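You operate a simulated robot arm through the tools that you are given. There is no shell and no other tool.

Carry out the task below with a simulated robot arm. There is one attempt and no reset: what you move stays moved.

## Task
Heat the hot-melt unit for the glue on the job slip.
Fine: three dials at the heat on its tub, standby off, wait for READY.

Only the result counts: the job must be done as asked and must still hold three seconds after the hand-in. Knocking over, shifting, dropping, spilling or breaking anything else fails it.

## Robot
A 6-joint arm with a fingered hand, fixed in place. Base frame: the origin is at the foot of the arm, x ahead of it, y to its left, z up. Lengths are in mm, angles in rad, forces in N, time in s.
With the tool pointing down near the work surface it reaches from about 260 to 700 mm from the base axis. Its first joint turns from -2.897 to 2.897 rad. Payload 4 kg.
Tool frame: the origin (TCP) lies between the finger pads and is the grasp point; the fingertips stand 26 mm ahead of it; z points along the fingers, y is the line along which they close. The gripper opens to 148 mm. The gripper's body begins 73 mm behind the TCP. The gripper is a hand of 3 fingers: y runs from the thumb to the fingers, the wrist lies at [0, 0, -239] in the tool frame, and closing takes about 1.5 s.
Orientation is that of the tool frame in the base frame, as a unit quaternion [x, y, z, w]. With the fingers straight down and closing along the base's y, the tool's x points along the base's -x, its y along +y and its z along -z.

## Interface
- The arm moves only by the tool step_arm. Its argument "motion" is a list of rows, each an object of numbers (a shift or turn left out is 0, a gripper value left out holds the last): "tx", "ty", "tz": the shift along the tool's x, y, z in units of 50 mm (1.0 is 50 mm); "rx", "ry", "rz": the turn, a rotation vector about the tool's x, y, z in units of 4 degrees (1.0 is 4 degrees); "grip": the finger opening in mm, from 0 to 148. In form: [{"tx": .., "ty": .., "tz": .., "rx": .., "ry": .., "rz": .., "grip": ..}, ...]. A call has 1 to 20 rows; each row shifts and turns the commanded pose from where the row before left it, along the tool's axes as they then stand. A call with a number of a shift or a turn outside -1 to 1 is refused whole. Each row takes 0.2 s and may step no farther than 50 mm and 0.15 rad from the row before; otherwise, or with a gripper value out of range, the whole call is refused. A pose out of reach is approached as far as the arm can. The call stops where the force on the tool passes 40 N (or 10 N more than at its start, if that is more) or the arm is blocked; 0.2 s more then pass. Each finger travels about 153 mm/s and halts on what it meets, pressing with about 33 N; the grip force reading is that of the motor and also rises with nothing between the fingers. The clock runs only during rows and for 0.2 s after the last one: add rows that do not move to give the fingers time. It gives the time, the measured TCP pose, the force on the tool (base axes), the opening and the grip force at its end, in the units of the frame above (readings bear some noise), with the torque about the TCP (base axes, N m) and any sound that the robot's microphone picked up.
- Cameras (640 x 400 px; columns grow to the right, rows downward): "scene" is fixed at [49.3, 501, 1605.4]; the picture's right is [-0.85, -0.52, 0.00], its down [-0.24, 0.39, -0.89] and it looks along [0.47, -0.76, -0.45] (base axes); focal length 358 px, centre (320, 200). "wrist" rides on the gripper at [68, -39, -90] in the tool frame; the picture's right is [0.50, 0.87, 0.00], its down [-0.65, 0.38, -0.65] and it looks along [-0.57, 0.33, 0.76] (tool axes); focal length 222 px, centre (320, 200). There is no depth. A picture from a camera that has moved, and an enlarged one, comes with that camera's place and axes in the base frame and with its lens.
- get_image(camera): a new picture of that camera. No time passes.
- slide_trunk(by): slides the trunk up (or, below 0, down) by that many mm; the arm rides with it, the base frame stays. It gives what a move gives, with no picture.
- hand_shape(shape): the hand has 3 fingers and takes this shape, open, in about a second: jaw (thumb against the fingers, like two jaws); tri (thumb and two fingers); tip (a fingertip pinch); poke (one finger out to press); point (the index stretched); flat (the hand flat); cup (the hand cupped); fist (a fist). The gripper value then closes the fingers along that shape, each until it touches; the sizes above hold for jaw. It gives what a move gives, with no picture.
- close_up(camera, box): a new picture of the part [left, top, right, bottom] of that camera's present view, enlarged. No time passes.
- sign_off(): hands the job in; it is judged then, once.

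Places have to be worked out from the pictures, the camera data and where the tool is seen. Open the gripper and draw the arm clear of the work before you hand the job in, unless the task says otherwise.

The tools are called after "Request:" as a command line: name --argument value ..., lists and objects as JSON in quotes. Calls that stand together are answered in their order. step_arm: Moves the arm, as the interface text tells. Its arguments: {"type":"object","properties":{"motion":{"type":"array","items":{"type":"object","properties":{"tx":{"type":"number"},"ty":{"type":"number"},"tz":{"type":"number"},"rx":{"type":"number"},"ry":{"type":"number"},"rz":{"type":"number"},"grip":{"type":"number"}}}}},"required":["motion"]} The other tools are called the same way: slide_trunk (by) slides the trunk up or down; hand_shape (shape) gives the hand a shape; get_image (camera) takes a picture; close_up (camera, box) takes an enlarged picture of a part of a camera's view; sign_off () hands the job in.

At the start:

```text
time: 0.0
position: [463.5, -183.3, 1167.6]
ee_rot: [0.0, 1.0, 0.0, 0.001]
ft_force: [0.2, -0.4, -0.5]
moment: [0.0, 0.01, 0.0]
opening: 147.9
gripper_force: 0.1
shape: jaw
trunk travel left (down, up): [-275.0, 42.0]
```

scene: 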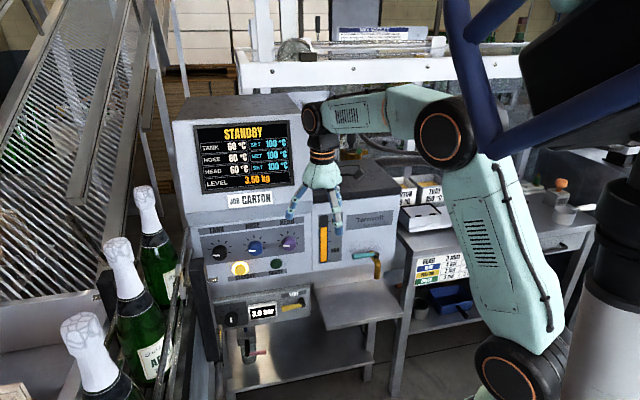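
wrist: 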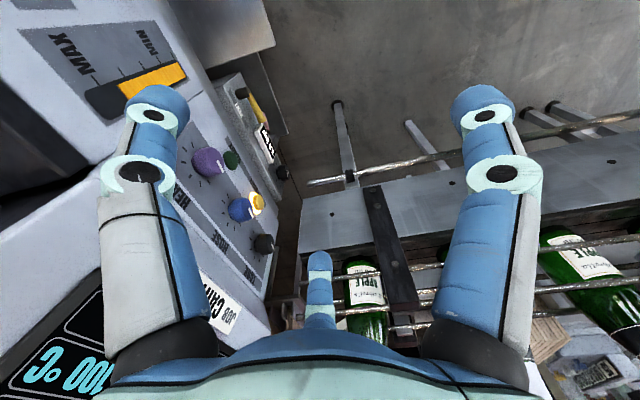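

The unit shows STANDBY with three dials (tank, hose, head), and the job slip seems to say CARTON. I'll take enlarged looks at the panel, the glue tubs and the chart on the bench.

Request:
close_up --camera "scene" --box '[170, 100, 330, 200]'

Request:
close_up --camera "scene" --box '[190, 190, 350, 290]'

Request:
close_up --camera "scene" --box '[380, 160, 500, 235]'

Request:
close_up --camera "scene" --box '[390, 235, 510, 310]'

Request:
close_up --camera "scene" --box '[310, 10, 470, 110]'

Request:
close_up --camera "scene" --box '[210, 280, 330, 355]'

```text
4.00 times, centred on (250, 150) of scene
camera zoom: at [49.3, 501.0, 1605.4], right [-0.85, -0.52, 0.0], down [-0.24, 0.39, -0.89], along [0.47, -0.76, -0.45], focal length 1434 px, centre (600, 400)
```

zoom: 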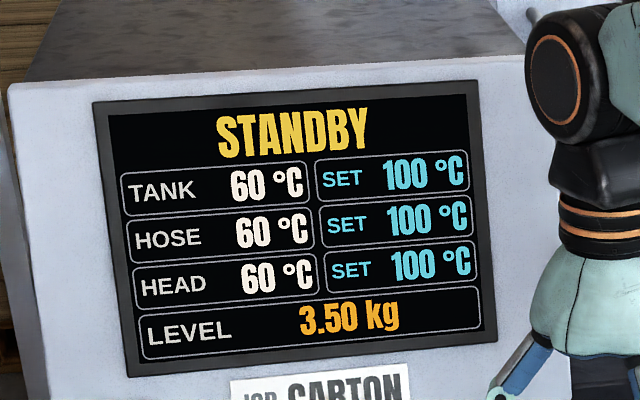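

```text
4.00 times, centred on (270, 240) of scene
camera zoom: at [49.3, 501.0, 1605.4], right [-0.85, -0.52, 0.0], down [-0.24, 0.39, -0.89], along [0.47, -0.76, -0.45], focal length 1434 px, centre (520, 40)
```

zoom: 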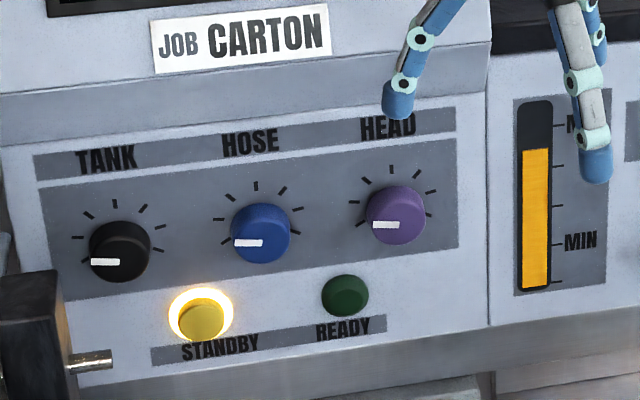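

```text
5.33 times, centred on (440, 198) of scene
camera zoom: at [49.3, 501.0, 1605.4], right [-0.85, -0.52, 0.0], down [-0.24, 0.39, -0.89], along [0.47, -0.76, -0.45], focal length 1911 px, centre (-320, 213)
```

zoom: 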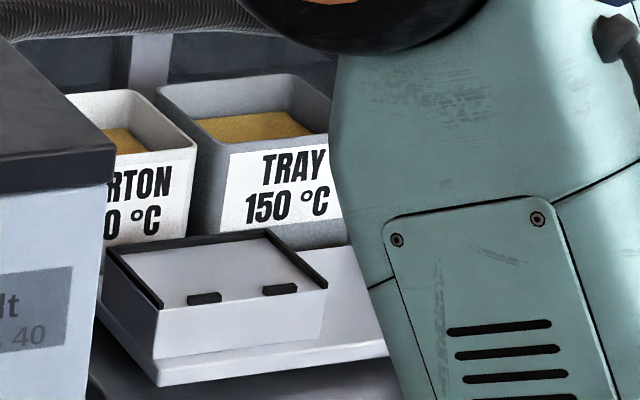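

```text
5.33 times, centred on (450, 272) of scene
camera zoom: at [49.3, 501.0, 1605.4], right [-0.85, -0.52, 0.0], down [-0.24, 0.39, -0.89], along [0.47, -0.76, -0.45], focal length 1911 px, centre (-373, -187)
```

zoom: 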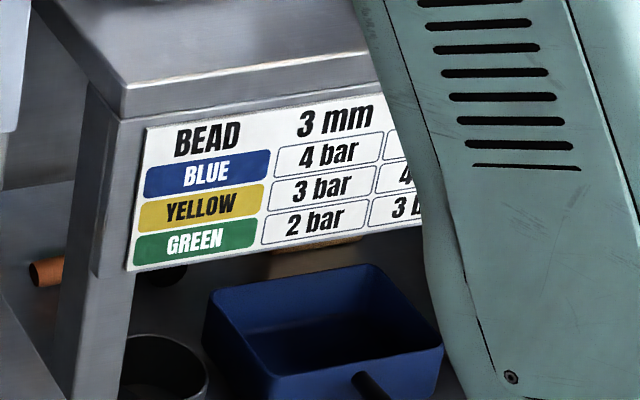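

```text
4.00 times, centred on (390, 60) of scene
camera zoom: at [49.3, 501.0, 1605.4], right [-0.85, -0.52, 0.0], down [-0.24, 0.39, -0.89], along [0.47, -0.76, -0.45], focal length 1434 px, centre (40, 760)
```

zoom: 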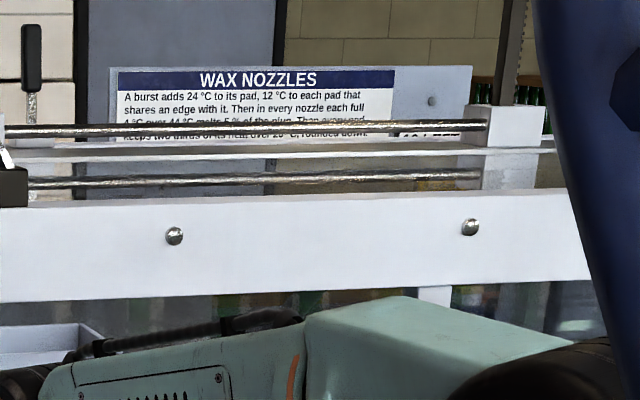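

```text
5.33 times, centred on (270, 318) of scene
camera zoom: at [49.3, 501.0, 1605.4], right [-0.85, -0.52, 0.0], down [-0.24, 0.39, -0.89], along [0.47, -0.76, -0.45], focal length 1911 px, centre (587, -427)
```

zoom: 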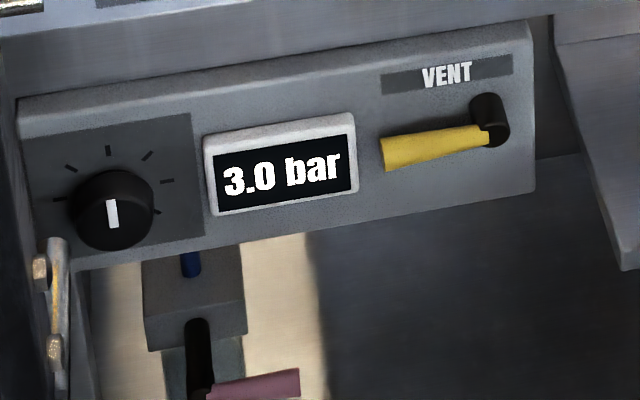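

The job slip says CARTON, but the carton tub's temperature is partly hidden behind the unit. Triangulating puts the dials near (808,-129,945), (740,-206,943) and (654,-285,944), so the panel faces (-0.7, 0.7). I'll turn the wrist about the vertical so its camera looks at the tubs.

Request:
step_arm --motion '[{"rz": 1}, {"rz": 1}, {"rz": 1}, {"rz": 1}, {"rz": 1}, {"rz": 1}, {"rz": 1}, {"rz": 1}, {"rz": 1}, {"rz": 1}, {"rz": 1}, {"rz": 1}, {"rz": 1}, {"rz": 1}, {"rz": 1}, {"rz": 1}, {"rz": 1}, {"rz": 1}, {"rz": 1}, {"rz": 1}]'

Request:
get_image --camera "wrist"

Request:
get_image --camera "scene"

```text
time: 4.2
position: [464.3, -182.1, 1166.7]
ee_rot: [0.643, 0.766, 0.0, 0.0]
ft_force: [-0.3, 0.0, 0.5]
moment: [0.0, 0.01, -0.02]
opening: 147.9
gripper_force: 0.0
shape: jaw
trunk travel left (down, up): [-275.0, 42.0]
```

```text
taken
camera wrist: at [414.1, -124.3, 1258.3], right [0.77, 0.64, 0.0], down [0.49, -0.58, 0.65], along [0.42, -0.5, -0.76], focal length 222 px, centre (320, 200)
```

wrist: 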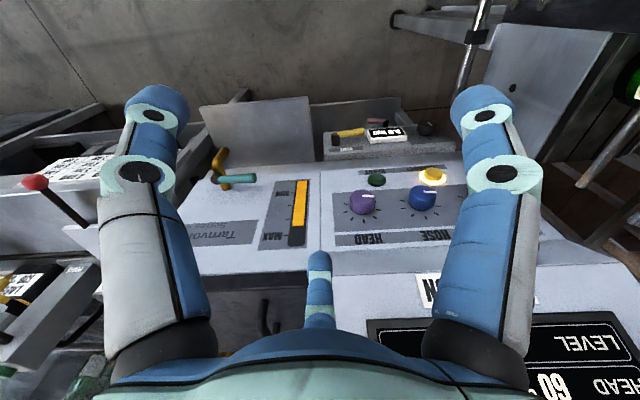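

```text
taken
```

scene: 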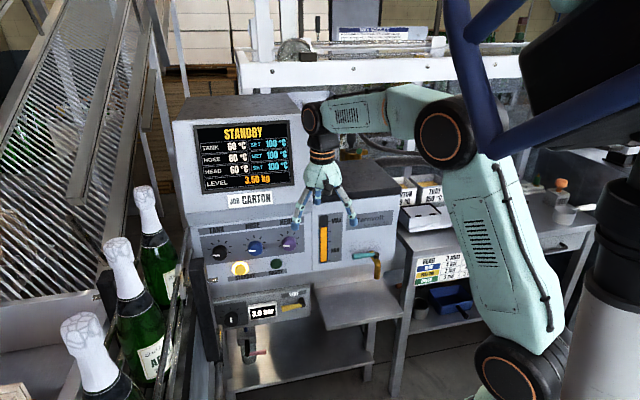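

The panel is now seen squarely, and the tubs lie beyond the left of the view. I'll turn another 40° or so toward them.

Request:
step_arm --motion '[{"rz": 1}, {"rz": 1}, {"rz": 1}, {"rz": 1}, {"rz": 1}, {"rz": 1}, {"rz": 1}, {"rz": 1}, {"rz": 1}, {"rz": 1}]'

Request:
get_image --camera "wrist"

```text
time: 6.4
position: [465.1, -183.8, 1167.2]
ee_rot: [0.867, 0.499, 0.0, 0.0]
ft_force: [1.2, -0.2, -0.2]
moment: [0.0, 0.03, 0.0]
opening: 147.7
gripper_force: 0.0
shape: jaw
trunk travel left (down, up): [-275.0, 42.0]
```

```text
taken
camera wrist: at [464.8, -106.7, 1257.8], right [1.0, 0.0, 0.0], down [0.0, -0.76, 0.65], along [0.0, -0.65, -0.76], focal length 222 px, centre (320, 200)
```

wrist: 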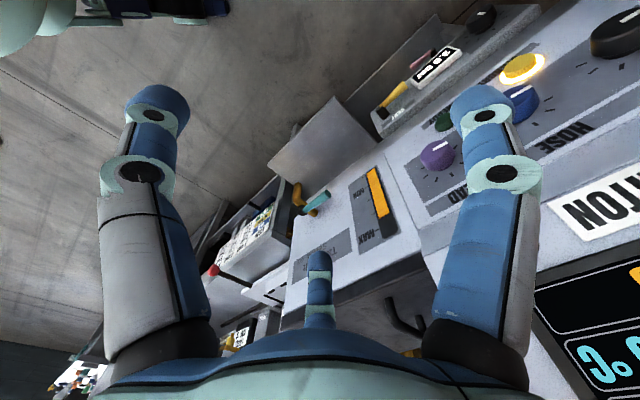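

The tubs are at the bottom left of centre, behind the palm. I'll tip the tool about 28° toward -y so the camera looks flatter.

Request:
step_arm --motion '[{"rx": -0.5, "ry": -0.866}, {"rx": -0.5, "ry": -0.866}, {"rx": -0.5, "ry": -0.866}, {"rx": -0.5, "ry": -0.866}, {"rx": -0.5, "ry": -0.866}, {"rx": -0.5, "ry": -0.866}, {"rx": -0.5, "ry": -0.866}]'

Request:
get_image --camera "wrist"

```text
time: 8.0
position: [463.9, -183.7, 1166.9]
ee_rot: [0.84, 0.485, -0.121, 0.21]
ft_force: [0.6, -0.5, 0.2]
moment: [0.02, -0.02, 0.01]
opening: 148.0
gripper_force: 0.1
shape: jaw
trunk travel left (down, up): [-275.0, 42.0]
```

```text
taken
camera wrist: at [463.8, -73.2, 1209.7], right [1.0, 0.0, 0.0], down [0.0, -0.36, 0.93], along [0.0, -0.93, -0.36], focal length 222 px, centre (320, 200)
```

wrist: 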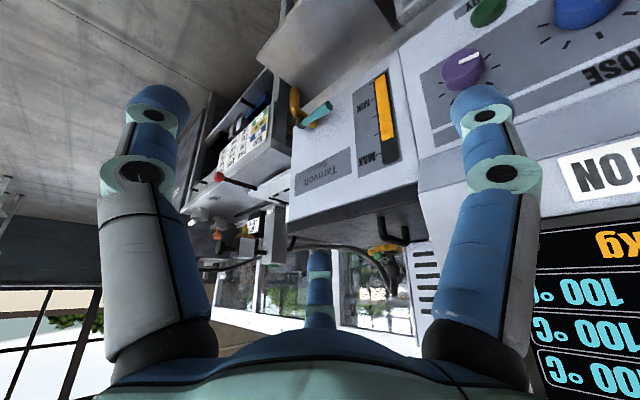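

Request:
close_up --camera "wrist" --box '[190, 170, 310, 270]'

```text
4.00 times, centred on (250, 220) of wrist
camera zoom: at [463.8, -73.2, 1209.7], right [1.0, 0.0, 0.0], down [0.0, -0.36, 0.93], along [0.0, -0.93, -0.36], focal length 888 px, centre (600, 120)
```

zoom: 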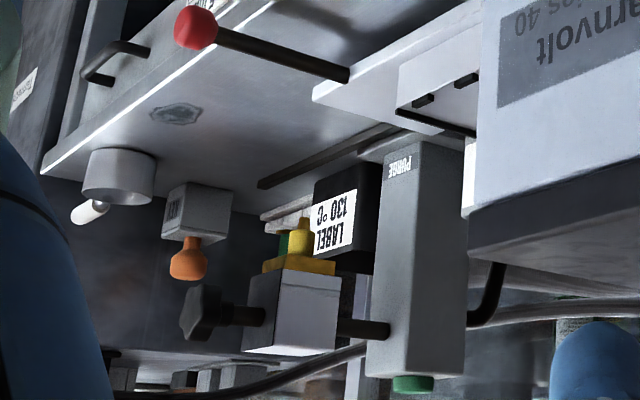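

The tub nearest the unit is hidden behind a PURGE post, and only LABEL 130 is readable. I'll shift the hand about 150 mm toward -x and 100 mm up for a clearer line to the CARTON tub.

Request:
step_arm --motion '[{"tx": -0.58, "ty": -0.53, "tz": -0.44}, {"tx": -0.58, "ty": -0.53, "tz": -0.44}, {"tx": -0.58, "ty": -0.53, "tz": -0.44}, {"tx": -0.58, "ty": -0.53, "tz": -0.44}]'

Request:
get_image --camera "wrist"

Request:
get_image --camera "scene"

```text
time: 9.0
position: [312.5, -182.9, 1267.1]
ee_rot: [0.841, 0.485, -0.12, 0.21]
ft_force: [0.6, 0.1, -0.3]
moment: [0.02, -0.02, -0.01]
opening: 147.8
gripper_force: 0.0
shape: jaw
trunk travel left (down, up): [-275.0, 42.0]
```

```text
taken
camera wrist: at [313.4, -72.6, 1309.8], right [1.0, 0.0, 0.0], down [0.0, -0.36, 0.93], along [0.0, -0.93, -0.36], focal length 222 px, centre (320, 200)
```

wrist: 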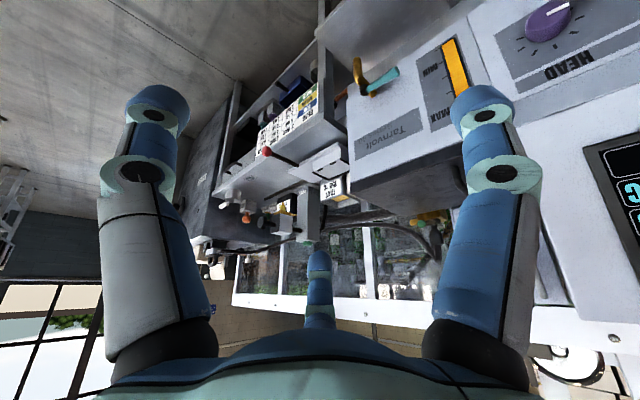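

```text
taken
```

scene: 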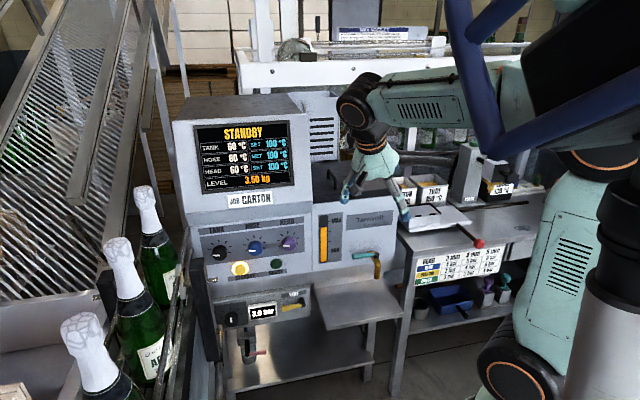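

Request:
close_up --camera "wrist" --box '[270, 140, 390, 240]'

Request:
close_up --camera "scene" --box '[390, 140, 540, 240]'

```text
4.00 times, centred on (330, 190) of wrist
camera zoom: at [313.4, -72.6, 1309.8], right [1.0, 0.0, 0.0], down [0.0, -0.36, 0.93], along [0.0, -0.93, -0.36], focal length 888 px, centre (280, 240)
```

zoom: 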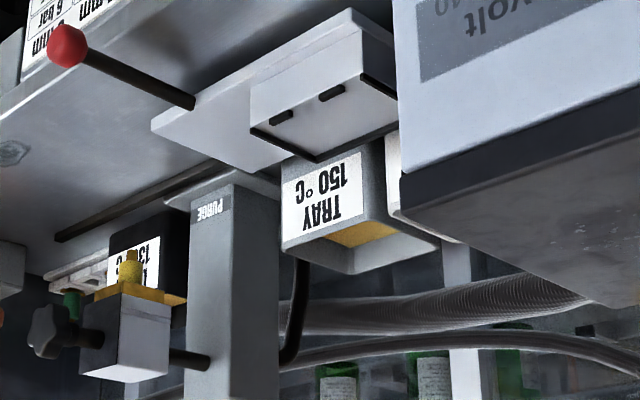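

```text
4.00 times, centred on (465, 190) of scene
camera zoom: at [49.3, 501.0, 1605.4], right [-0.85, -0.52, 0.0], down [-0.24, 0.39, -0.89], along [0.47, -0.76, -0.45], focal length 1434 px, centre (-260, 240)
```

zoom: 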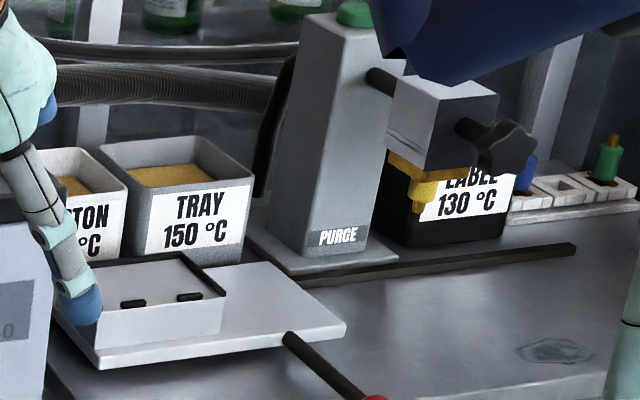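

The CARTON tub still hides behind the unit's corner. I'll move the hand 250 mm toward -y and 100 mm toward -x to look past it.

Request:
step_arm --motion '[{"tx": -0.8, "ty": 0.08, "tz": 0.39}, {"tx": -0.8, "ty": 0.08, "tz": 0.39}, {"tx": -0.8, "ty": 0.08, "tz": 0.39}, {"tx": -0.8, "ty": 0.08, "tz": 0.39}, {"tx": -0.8, "ty": 0.08, "tz": 0.39}, {"tx": -0.8, "ty": 0.08, "tz": 0.39}]'

Request:
get_image --camera "wrist"

Request:
close_up --camera "wrist" --box '[340, 80, 480, 180]'

```text
time: 10.4
position: [216.1, -433.7, 1267.9]
ee_rot: [0.84, 0.486, -0.12, 0.21]
ft_force: [-0.2, 0.0, -0.3]
moment: [-0.01, 0.02, -0.03]
opening: 148.2
gripper_force: 0.0
shape: jaw
trunk travel left (down, up): [-275.0, 42.0]
```

```text
taken
camera wrist: at [216.1, -323.3, 1310.7], right [1.0, 0.0, 0.0], down [0.0, -0.36, 0.93], along [0.0, -0.93, -0.36], focal length 222 px, centre (320, 200)
```

wrist: 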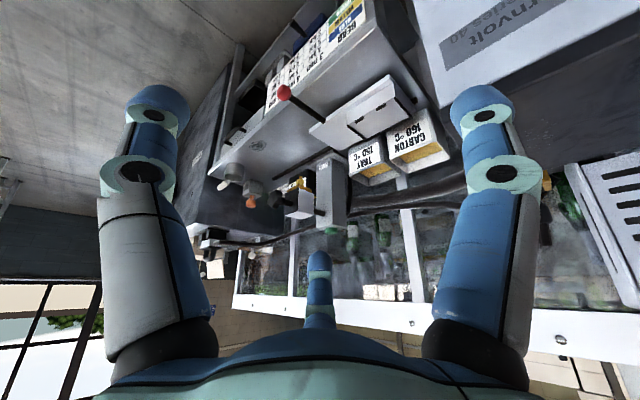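

```text
4.00 times, centred on (410, 130) of wrist
camera zoom: at [216.1, -323.3, 1310.7], right [1.0, 0.0, 0.0], down [0.0, -0.36, 0.93], along [0.0, -0.93, -0.36], focal length 888 px, centre (-40, 480)
```

zoom: 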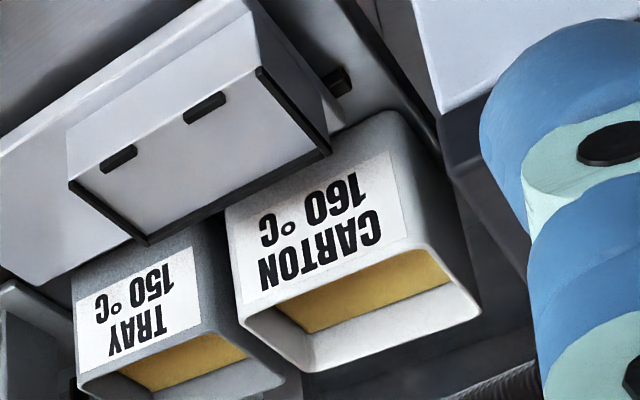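

The CARTON label is visible upside down; I'll enlarge it to be sure of the middle digit.

Request:
close_up --camera "wrist" --box '[392, 115, 442, 155]'

Request:
get_image --camera "scene"

```text
10.00 times, centred on (417, 135) of wrist
camera zoom: at [216.1, -323.3, 1310.7], right [1.0, 0.0, 0.0], down [0.0, -0.36, 0.93], along [0.0, -0.93, -0.36], focal length 2221 px, centre (-650, 850)
```

zoom: 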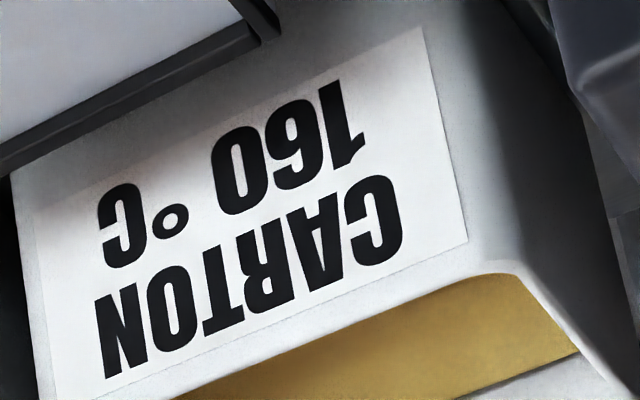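

```text
taken
```

scene: 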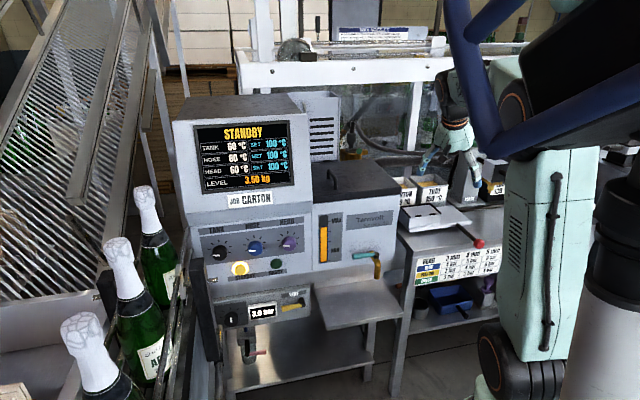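

The middle digit matters (6 or 9), so I'll enlarge just the digits and check the scene view too.

Request:
close_up --camera "wrist" --box '[412, 121, 430, 136]'

Request:
close_up --camera "scene" --box '[396, 170, 446, 210]'

```text
16.00 times, centred on (421, 128) of wrist
camera zoom: at [216.1, -323.3, 1310.7], right [1.0, 0.0, 0.0], down [0.0, -0.36, 0.93], along [0.0, -0.93, -0.36], focal length 3554 px, centre (-1296, 1344)
```

zoom: 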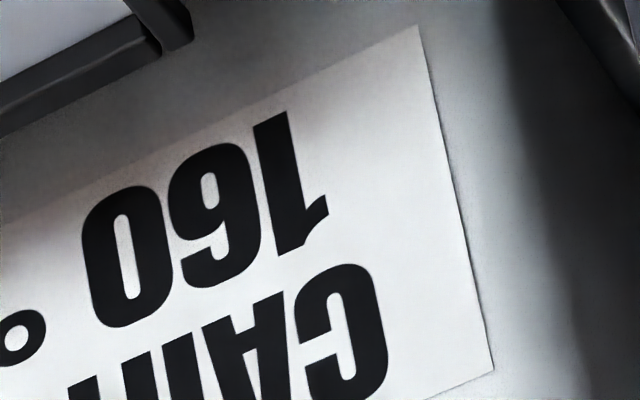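

```text
10.00 times, centred on (421, 190) of scene
camera zoom: at [49.3, 501.0, 1605.4], right [-0.85, -0.52, 0.0], down [-0.24, 0.39, -0.89], along [0.47, -0.76, -0.45], focal length 3584 px, centre (-690, 300)
```

zoom: 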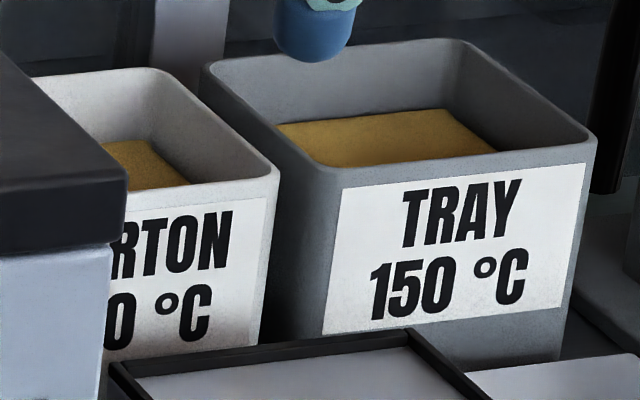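

The digit's closed loop is at the top of the upside-down text, so it is a 6 and CARTON needs 160 °C. I'll carry the hand back to about (528, 6, 1100), well in front of the panel, keeping its orientation for now.

Request:
step_arm --motion '[{"tx": 0.934, "ty": 0.062, "tz": -0.098}, {"tx": 0.934, "ty": 0.062, "tz": -0.098}, {"tx": 0.934, "ty": 0.062, "tz": -0.098}, {"tx": 0.934, "ty": 0.062, "tz": -0.098}, {"tx": 0.934, "ty": 0.062, "tz": -0.098}, {"tx": 0.934, "ty": 0.062, "tz": -0.098}, {"tx": 0.934, "ty": 0.062, "tz": -0.098}, {"tx": 0.934, "ty": 0.062, "tz": -0.098}, {"tx": 0.934, "ty": 0.062, "tz": -0.098}, {"tx": 0.934, "ty": 0.062, "tz": -0.098}, {"tx": 0.934, "ty": 0.062, "tz": -0.098}, {"tx": 0.934, "ty": 0.062, "tz": -0.098}]'

Request:
step_arm --motion '[{"rx": -0.407, "ry": 0.235, "rz": -0.882}, {"rx": -0.407, "ry": 0.235, "rz": -0.882}, {"rx": -0.407, "ry": 0.235, "rz": -0.882}, {"rx": -0.407, "ry": 0.235, "rz": -0.882}, {"rx": -0.407, "ry": 0.235, "rz": -0.882}, {"rx": -0.407, "ry": 0.235, "rz": -0.882}, {"rx": -0.407, "ry": 0.235, "rz": -0.882}, {"rx": -0.407, "ry": 0.235, "rz": -0.882}, {"rx": -0.407, "ry": 0.235, "rz": -0.882}, {"rx": -0.407, "ry": 0.235, "rz": -0.882}, {"rx": -0.407, "ry": 0.235, "rz": -0.882}]'

Request:
get_image --camera "scene"

Request:
get_image --camera "wrist"

```text
time: 13.0
position: [527.4, 8.1, 1098.9]
ee_rot: [0.84, 0.485, -0.121, 0.21]
ft_force: [1.2, 0.6, 0.8]
moment: [0.0, 0.0, -0.01]
opening: 148.1
gripper_force: 0.1
shape: jaw
trunk travel left (down, up): [-275.0, 42.0]
```

```text
time: 15.4
position: [526.5, 6.5, 1100.2]
ee_rot: [0.597, 0.765, -0.032, 0.241]
ft_force: [0.4, 0.4, -0.3]
moment: [0.01, -0.01, 0.01]
opening: 147.8
gripper_force: 0.0
shape: jaw
trunk travel left (down, up): [-275.0, 42.0]
```

```text
taken
```

scene: 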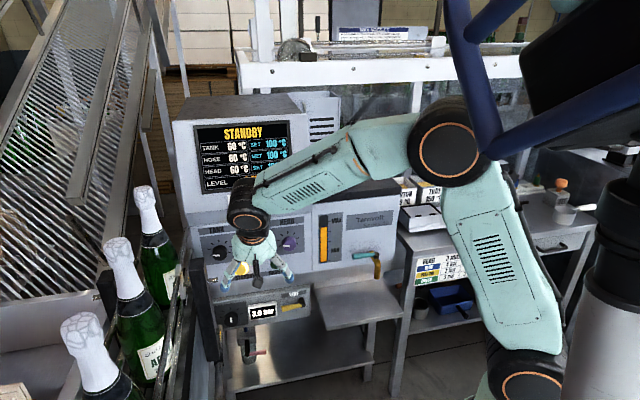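

```text
taken
camera wrist: at [450.1, 85.3, 1143.3], right [0.72, 0.7, 0.0], down [0.25, -0.26, 0.93], along [0.65, -0.67, -0.36], focal length 222 px, centre (320, 200)
```

wrist: 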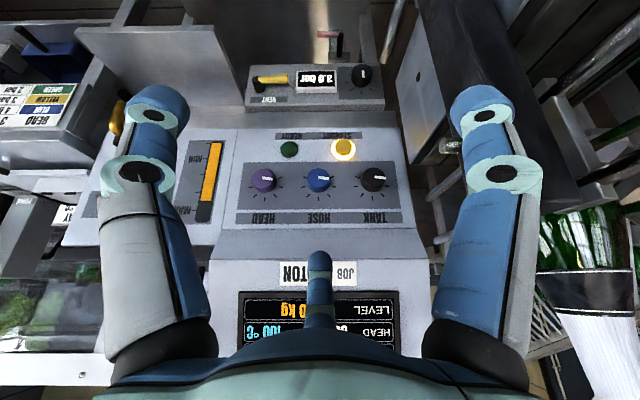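

This view squarely faces the panel, with all dials, the buttons and their labels visible. I'll enlarge it to measure positions and tick marks.

Request:
close_up --camera "wrist" --box '[230, 120, 420, 240]'

Request:
close_up --camera "wrist" --box '[240, 135, 320, 185]'

Request:
close_up --camera "wrist" --box '[300, 150, 400, 212]'

Request:
close_up --camera "scene" --box '[190, 190, 350, 290]'

```text
3.33 times, centred on (325, 180) of wrist
camera zoom: at [450.1, 85.3, 1143.3], right [0.72, 0.7, 0.0], down [0.25, -0.26, 0.93], along [0.65, -0.67, -0.36], focal length 740 px, centre (303, 267)
```

zoom: 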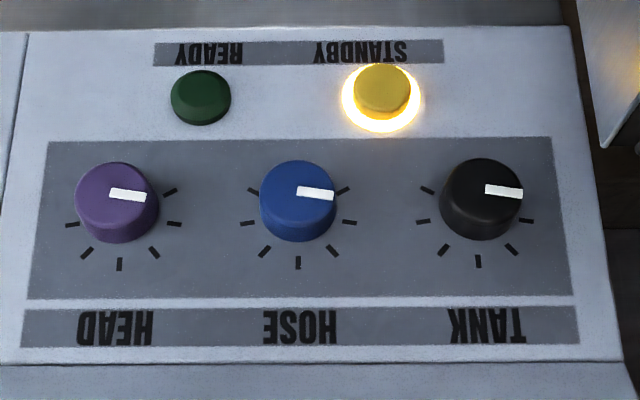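

```text
8.00 times, centred on (280, 160) of wrist
camera zoom: at [450.1, 85.3, 1143.3], right [0.72, 0.7, 0.0], down [0.25, -0.26, 0.93], along [0.65, -0.67, -0.36], focal length 1777 px, centre (640, 520)
```

zoom: 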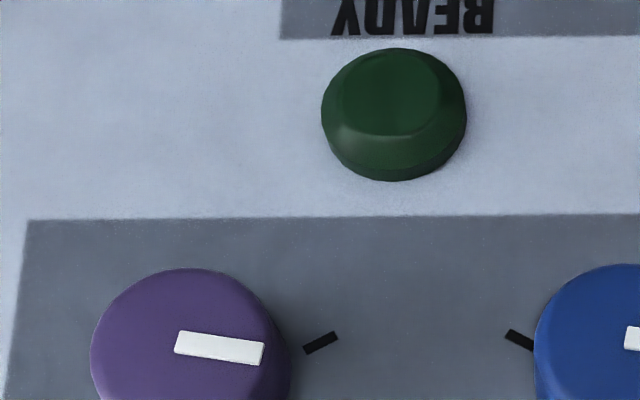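

```text
6.40 times, centred on (350, 181) of wrist
camera zoom: at [450.1, 85.3, 1143.3], right [0.72, 0.7, 0.0], down [0.25, -0.26, 0.93], along [0.65, -0.67, -0.36], focal length 1422 px, centre (128, 322)
```

zoom: 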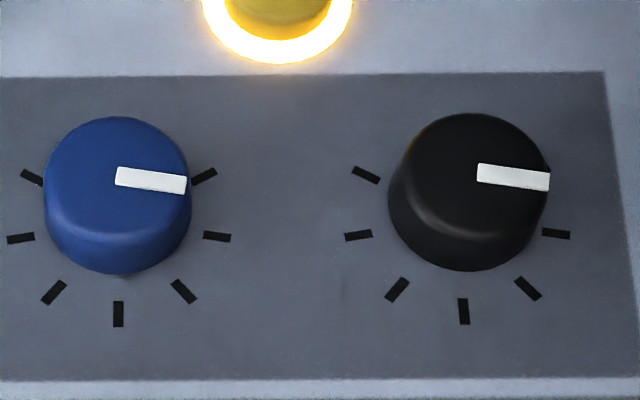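

```text
4.00 times, centred on (270, 240) of scene
camera zoom: at [49.3, 501.0, 1605.4], right [-0.85, -0.52, 0.0], down [-0.24, 0.39, -0.89], along [0.47, -0.76, -0.45], focal length 1434 px, centre (520, 40)
```

zoom: 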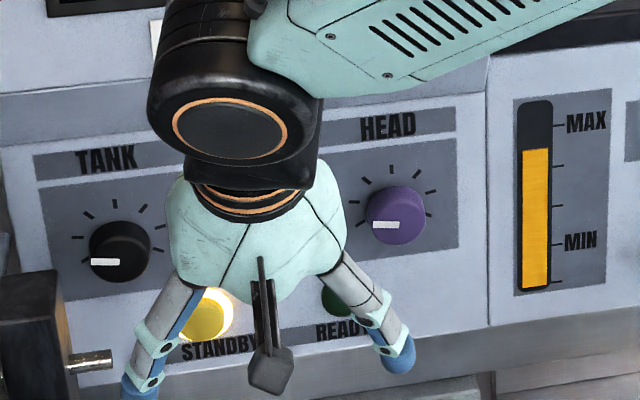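

From several views I estimate the Hose knob at about (728,-204,941), diameter ≈ 46 mm, knob spacing ≈ 110 mm. Now I'll tilt the tool to horizontal facing the panel and lower it to dial height, staying about 300 mm away.

Request:
step_arm --motion '[{"rx": -0.5, "ry": -0.866}, {"rx": -0.5, "ry": -0.866}, {"rx": -0.5, "ry": -0.866}, {"rx": -0.5, "ry": -0.866}, {"rx": -0.5, "ry": -0.866}, {"rx": -0.5, "ry": -0.866}, {"rx": -0.5, "ry": -0.866}, {"rx": -0.5, "ry": -0.866}, {"rx": -0.5, "ry": -0.866}, {"rx": -0.5, "ry": -0.866}, {"rx": -0.5, "ry": -0.866}, {"rx": -0.5, "ry": -0.866}, {"rx": -0.5, "ry": -0.866}, {"rx": -0.5, "ry": -0.866}, {"rx": -0.5, "ry": -0.866}, {"rx": -0.25, "ry": -0.433}]'

Request:
step_arm --motion '[{"tx": 0.69, "ty": -0.4}, {"tx": 0.69, "ty": -0.4}, {"tx": 0.69, "ty": -0.4}, {"tx": 0.69, "ty": -0.4}]'

Request:
get_image --camera "scene"

Request:
get_image --camera "wrist"

```text
time: 18.8
position: [526.8, 7.8, 1099.6]
ee_rot: [0.436, 0.556, -0.098, 0.701]
ft_force: [0.3, 0.1, 0.0]
moment: [0.0, -0.01, 0.02]
opening: 148.0
gripper_force: 0.0
shape: jaw
trunk travel left (down, up): [-275.0, 42.0]
```

```text
time: 19.8
position: [529.7, 6.6, 942.2]
ee_rot: [0.437, 0.556, -0.098, 0.7]
ft_force: [0.6, 0.0, -0.1]
moment: [0.02, 0.01, -0.01]
opening: 148.0
gripper_force: 0.1
shape: jaw
trunk travel left (down, up): [-275.0, 42.0]
```

```text
taken
```

scene: 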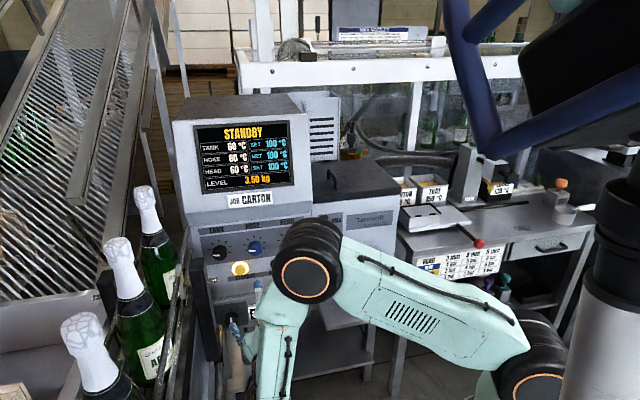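

```text
taken
camera wrist: at [466.0, 70.2, 863.7], right [0.72, 0.7, 0.0], down [-0.46, 0.47, 0.76], along [0.52, -0.55, 0.65], focal length 222 px, centre (320, 200)
```

wrist: 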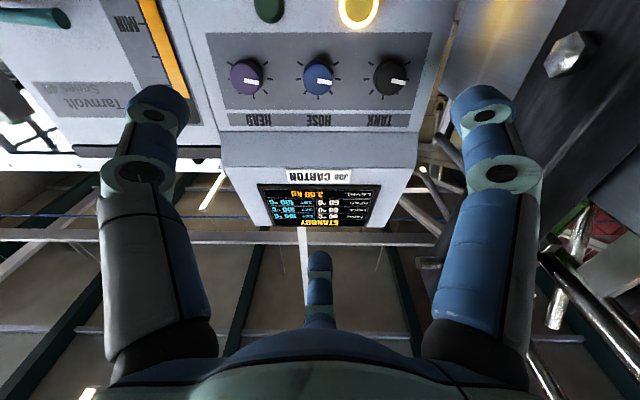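

Both views show the display and dials well. I'll enlarge the wrist view to triangulate against the earlier one.

Request:
close_up --camera "wrist" --box '[215, 0, 435, 137]'

Request:
close_up --camera "wrist" --box '[270, 45, 366, 105]'

```text
2.91 times, centred on (325, 68) of wrist
camera zoom: at [466.0, 70.2, 863.7], right [0.72, 0.7, 0.0], down [-0.46, 0.47, 0.76], along [0.52, -0.55, 0.65], focal length 646 px, centre (306, 582)
```

zoom: 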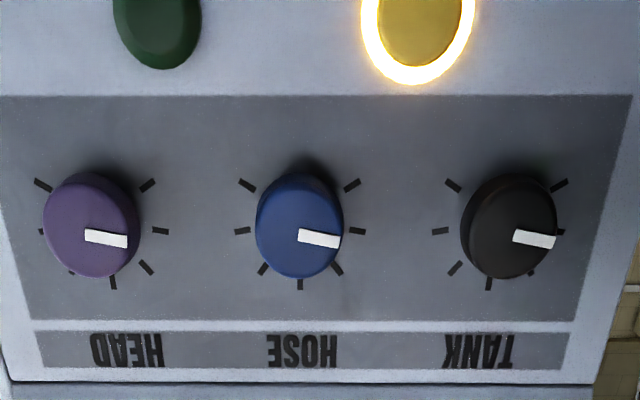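

```text
6.67 times, centred on (318, 75) of wrist
camera zoom: at [466.0, 70.2, 863.7], right [0.72, 0.7, 0.0], down [-0.46, 0.47, 0.76], along [0.52, -0.55, 0.65], focal length 1481 px, centre (333, 1033)
```

zoom: 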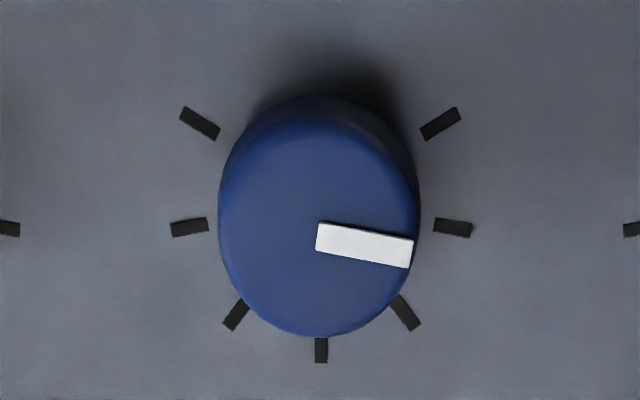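

Triangulation gives: Hose knob face centre ≈ (718.5,-197,942.5), radius ≈ 22 mm, standing ≈ 32 mm out of a vertical panel at 45°, with Tank and Head ±109 mm along (.71,.70). I'll close the fingers to 80 mm first to see their shape.

Request:
step_arm --motion '[{"grip": 80}, {"grip": 80}, {"grip": 80}, {"grip": 80}, {"grip": 80}]'

Request:
get_image --camera "wrist"

Request:
close_up --camera "scene" --box '[180, 180, 340, 400]'

```text
time: 21.0
position: [527.9, 5.8, 940.6]
ee_rot: [0.435, 0.558, -0.097, 0.7]
ft_force: [-0.7, -0.2, -0.3]
moment: [0.0, 0.04, 0.01]
opening: 80.7
gripper_force: 0.0
shape: jaw
trunk travel left (down, up): [-275.0, 42.0]
```

```text
taken
camera wrist: at [465.7, 70.3, 864.1], right [0.72, 0.7, 0.0], down [-0.46, 0.47, 0.76], along [0.53, -0.54, 0.65], focal length 222 px, centre (320, 200)
```

wrist: 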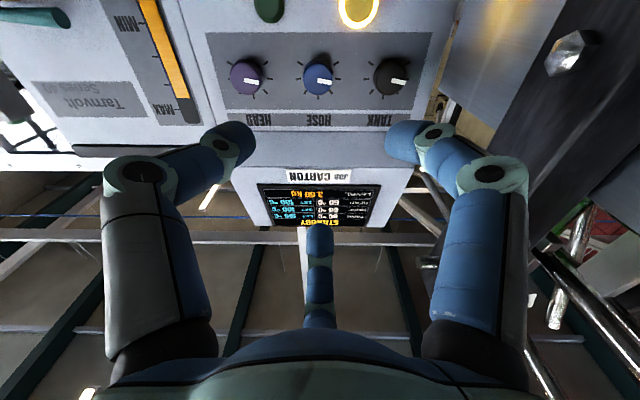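

```text
1.82 times, centred on (260, 290) of scene
camera zoom: at [49.3, 501.0, 1605.4], right [-0.85, -0.52, 0.0], down [-0.24, 0.39, -0.89], along [0.47, -0.76, -0.45], focal length 652 px, centre (429, 36)
```

zoom: 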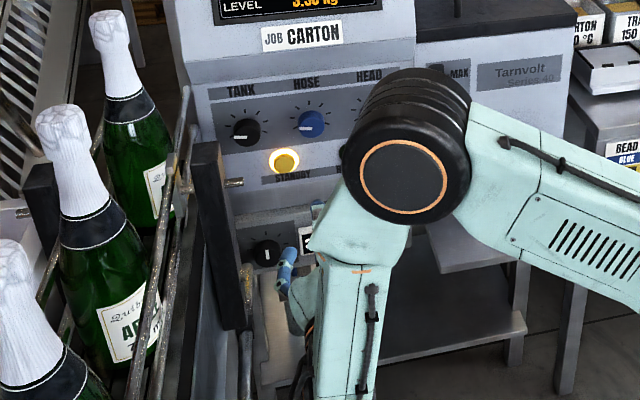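

The three fingers are spaced at 120° around the TCP, which suits a round knob. I'll turn the hand back 60°, putting one finger straight down between the two buttons, so that a +120° turn stays centred, then advance to about 60 mm in front of the Hose knob.

Request:
step_arm --motion '[{"rz": -1}, {"rz": -1}, {"rz": -1}, {"rz": -1}, {"rz": -1}, {"rz": -1}, {"rz": -1}, {"rz": -1}, {"rz": -1}, {"rz": -1}, {"rz": -1}, {"rz": -1}, {"rz": -1}, {"rz": -1}, {"rz": -1}]'

Request:
step_arm --motion '[{"tz": 0.874, "ty": -0.018}, {"tz": 0.874, "ty": -0.018}, {"tz": 0.874, "ty": -0.018}, {"tz": 0.874, "ty": -0.018}, {"tz": 0.874, "ty": -0.018}]'

Request:
get_image --camera "wrist"

Request:
get_image --camera "scene"

```text
time: 24.2
position: [527.2, 6.6, 939.9]
ee_rot: [0.098, 0.7, -0.436, 0.557]
ft_force: [0.5, -1.0, -1.0]
moment: [0.02, 0.02, 0.03]
opening: 80.6
gripper_force: 0.1
shape: jaw
trunk travel left (down, up): [-275.0, 42.0]
```

```text
time: 25.4
position: [676.4, -153.6, 941.5]
ee_rot: [0.099, 0.7, -0.434, 0.558]
ft_force: [0.5, 0.1, -0.6]
moment: [-0.02, -0.02, -0.01]
opening: 80.7
gripper_force: 0.0
shape: jaw
trunk travel left (down, up): [-275.0, 42.0]
```

```text
taken
camera wrist: at [565.2, -137.3, 903.2], right [0.36, 0.35, -0.87], down [0.02, 0.93, 0.38], along [0.93, -0.15, 0.33], focal length 222 px, centre (320, 200)
```

wrist: 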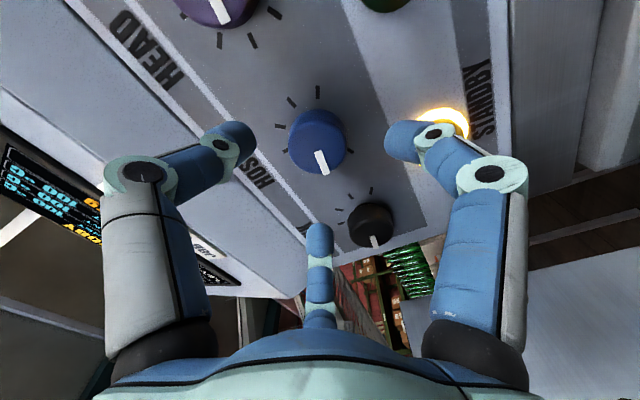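

```text
taken
```

scene: 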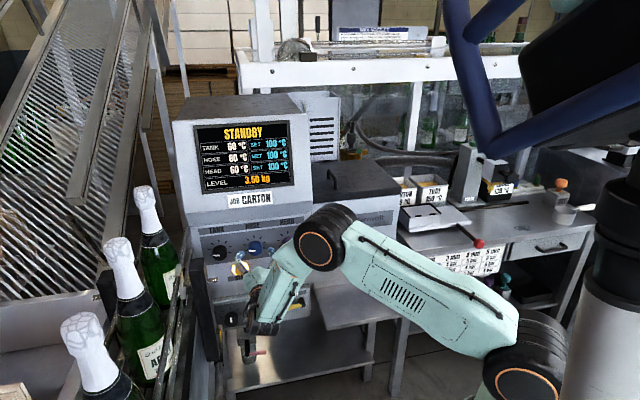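

The knob face appears right where the tool axis predicts (about (320,149)). A quick enlargement will confirm the centring before advancing.

Request:
close_up --camera "wrist" --box '[270, 95, 370, 195]'

```text
4.00 times, centred on (320, 145) of wrist
camera zoom: at [565.2, -137.3, 903.2], right [0.36, 0.35, -0.87], down [0.02, 0.93, 0.38], along [0.93, -0.15, 0.33], focal length 888 px, centre (320, 420)
```

zoom: 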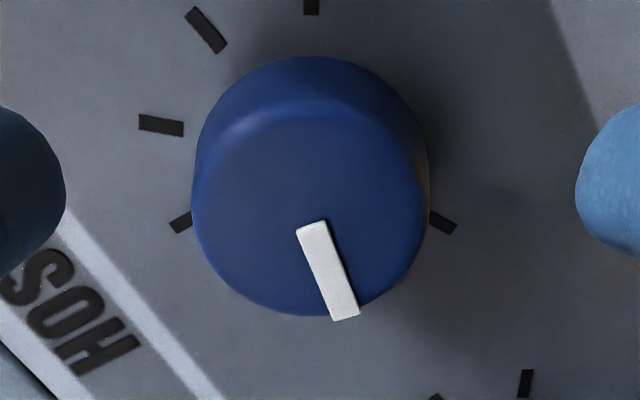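

It is centred to within about 2 mm. I'll nudge up slightly and advance 55 mm so the fingers surround the knob, then close.

Request:
step_arm --motion '[{"tx": -0.026, "ty": -0.015, "tz": 0.4}, {"tz": 0.4}, {"tz": 0.3}]'

Request:
get_image --camera "wrist"

```text
time: 26.2
position: [716.1, -193.3, 944.5]
ee_rot: [0.099, 0.7, -0.435, 0.557]
ft_force: [0.1, -0.1, 0.7]
moment: [0.0, -0.02, -0.04]
opening: 80.4
gripper_force: 0.0
shape: jaw
trunk travel left (down, up): [-275.0, 42.0]
```

```text
taken
camera wrist: at [604.3, -176.7, 905.2], right [0.36, 0.35, -0.86], down [0.02, 0.92, 0.38], along [0.93, -0.15, 0.33], focal length 222 px, centre (320, 200)
```

wrist: 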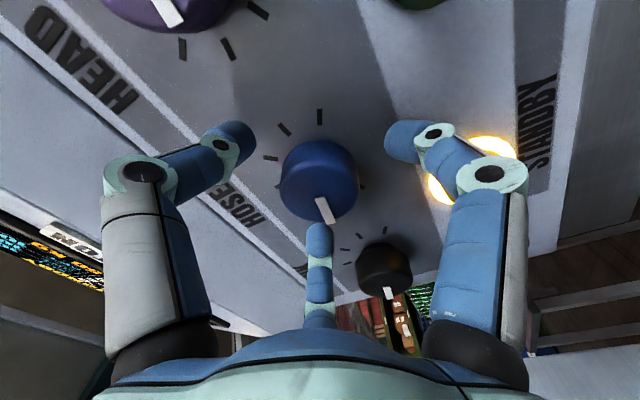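

The knob sits between the three fingers with no contact force. I'll close the fingers on it.

Request:
step_arm --motion '[{"grip": 30}, {"grip": 30}, {"grip": 30}, {"grip": 30}, {"grip": 30}]'

Request:
get_image --camera "wrist"

Request:
close_up --camera "scene" --box '[170, 100, 330, 200]'

```text
time: 27.4
position: [715.2, -193.5, 944.5]
ee_rot: [0.098, 0.7, -0.434, 0.558]
ft_force: [4.1, -4.0, 3.3]
moment: [-0.1, -0.04, -0.01]
opening: 38.8
gripper_force: 33.1
shape: jaw
trunk travel left (down, up): [-275.0, 42.0]
```

```text
taken
camera wrist: at [604.2, -176.5, 905.3], right [0.36, 0.35, -0.86], down [0.02, 0.93, 0.38], along [0.93, -0.15, 0.33], focal length 222 px, centre (320, 200)
```

wrist: 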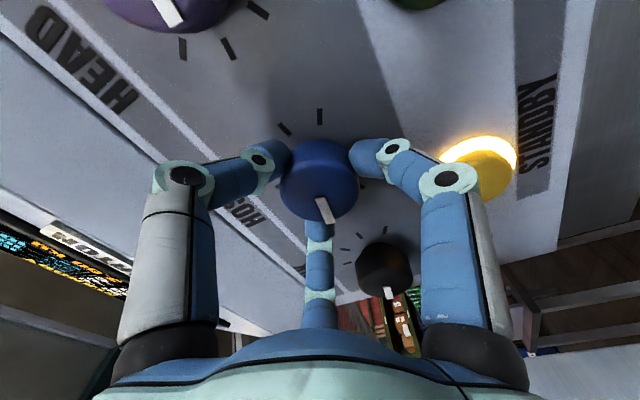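

```text
4.00 times, centred on (250, 150) of scene
camera zoom: at [49.3, 501.0, 1605.4], right [-0.85, -0.52, 0.0], down [-0.24, 0.39, -0.89], along [0.47, -0.76, -0.45], focal length 1434 px, centre (600, 400)
```

zoom: 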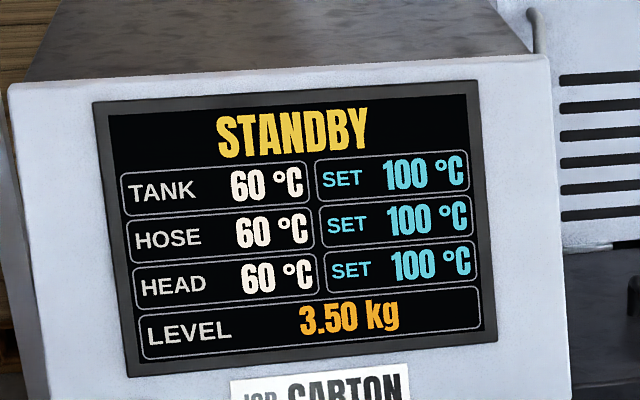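

Good three-finger grip on the Hose knob with low force. I'll turn it 20° clockwise and read the display.

Request:
step_arm --motion '[{"rz": 1}, {"rz": 1}, {"rz": 1}, {"rz": 1}, {"rz": 1}, {}]'

Request:
close_up --camera "scene" --box '[170, 100, 330, 200]'

```text
time: 28.8
position: [716.5, -192.6, 944.1]
ee_rot: [0.22, 0.672, -0.331, 0.625]
ft_force: [6.1, -7.7, 2.0]
moment: [0.01, 0.0, -0.06]
opening: 38.4
gripper_force: 32.8
shape: jaw
trunk travel left (down, up): [-275.0, 42.0]
```

```text
4.00 times, centred on (250, 150) of scene
camera zoom: at [49.3, 501.0, 1605.4], right [-0.85, -0.52, 0.0], down [-0.24, 0.39, -0.89], along [0.47, -0.76, -0.45], focal length 1434 px, centre (600, 400)
```

zoom: 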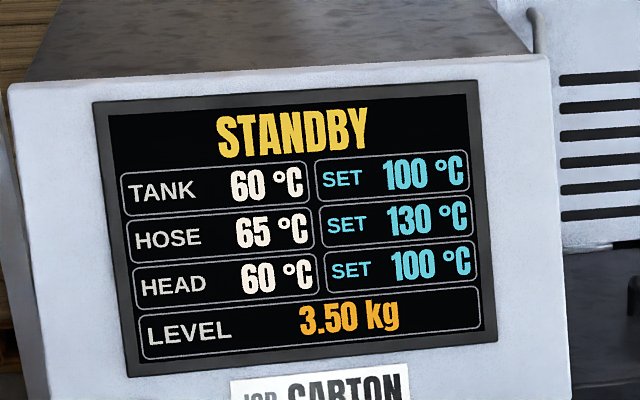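

20° raised the HOSE set from 100 to 130. I'll turn another 12° and re-read.

Request:
step_arm --motion '[{"rz": 1}, {"rz": 1}, {"rz": 1}, {}]'

Request:
close_up --camera "scene" --box '[170, 100, 330, 200]'

```text
time: 29.8
position: [715.6, -192.9, 944.0]
ee_rot: [0.287, 0.647, -0.264, 0.655]
ft_force: [7.2, -6.1, 0.6]
moment: [0.05, 0.04, 0.03]
opening: 38.6
gripper_force: 32.8
shape: jaw
trunk travel left (down, up): [-275.0, 42.0]
```

```text
4.00 times, centred on (250, 150) of scene
camera zoom: at [49.3, 501.0, 1605.4], right [-0.85, -0.52, 0.0], down [-0.24, 0.39, -0.89], along [0.47, -0.76, -0.45], focal length 1434 px, centre (600, 400)
```

zoom: 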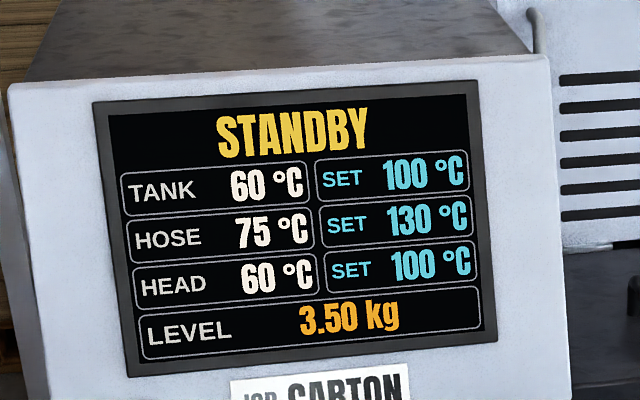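

Still 130 at 32°, so the dial seems to have coarse detents (about 40° per tick). I'll turn on to 60° total and read again.

Request:
step_arm --motion '[{"rz": 1}, {"rz": 1}, {"rz": 1}, {"rz": 1}, {"rz": 1}, {"rz": 1}, {"rz": 1}, {}]'

Request:
close_up --camera "scene" --box '[170, 100, 330, 200]'

Request:
get_image --camera "wrist"

```text
time: 31.6
position: [715.5, -193.2, 945.2]
ee_rot: [0.436, 0.557, -0.097, 0.7]
ft_force: [9.2, -2.8, -1.0]
moment: [0.08, 0.15, 0.06]
opening: 38.6
gripper_force: 33.4
shape: jaw
trunk travel left (down, up): [-275.0, 42.0]
```

```text
4.00 times, centred on (250, 150) of scene
camera zoom: at [49.3, 501.0, 1605.4], right [-0.85, -0.52, 0.0], down [-0.24, 0.39, -0.89], along [0.47, -0.76, -0.45], focal length 1434 px, centre (600, 400)
```

zoom: 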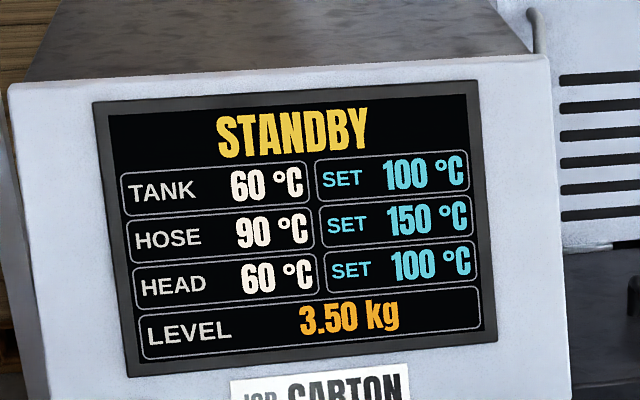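

```text
taken
camera wrist: at [653.2, -128.8, 866.2], right [0.72, 0.7, 0.0], down [-0.46, 0.47, 0.76], along [0.53, -0.55, 0.65], focal length 222 px, centre (320, 200)
```

wrist: 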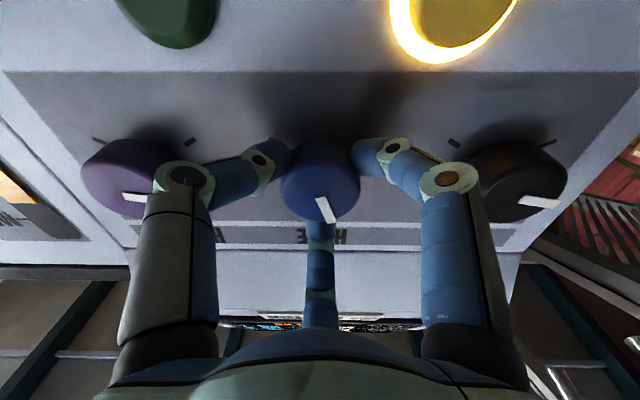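

At 60° the set is 150. I'll turn another 40° toward the next tick and read it.

Request:
step_arm --motion '[{"rz": 1}, {"rz": 1}, {"rz": 1}, {"rz": 1}, {"rz": 1}, {"rz": 1}, {"rz": 1}, {"rz": 1}, {"rz": 1}, {"rz": 1}, {}]'

Request:
close_up --camera "scene" --box '[170, 100, 330, 200]'

Request:
get_image --camera "wrist"

```text
time: 34.0
position: [715.5, -191.4, 943.1]
ee_rot: [0.6, 0.375, 0.147, 0.691]
ft_force: [11.1, -2.6, 2.6]
moment: [0.04, 0.09, 0.27]
opening: 38.2
gripper_force: 33.0
shape: jaw
trunk travel left (down, up): [-275.0, 42.0]
```

```text
4.00 times, centred on (250, 150) of scene
camera zoom: at [49.3, 501.0, 1605.4], right [-0.85, -0.52, 0.0], down [-0.24, 0.39, -0.89], along [0.47, -0.76, -0.45], focal length 1434 px, centre (600, 400)
```

zoom: 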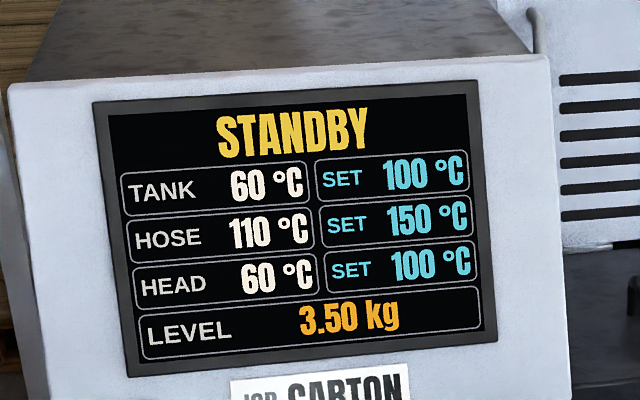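

```text
taken
camera wrist: at [689.5, -93.7, 884.3], right [0.55, 0.53, 0.64], down [-0.8, 0.13, 0.58], along [0.22, -0.84, 0.5], focal length 222 px, centre (320, 200)
```

wrist: 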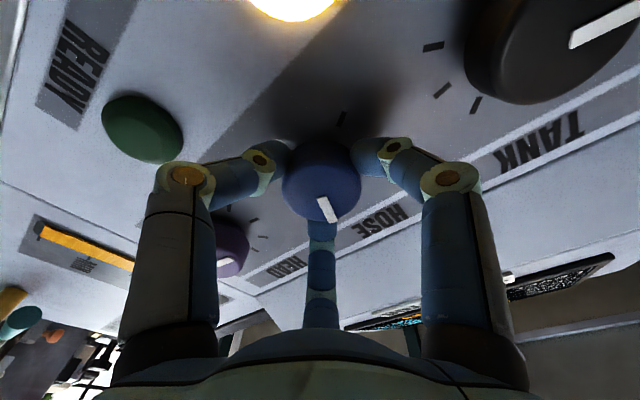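

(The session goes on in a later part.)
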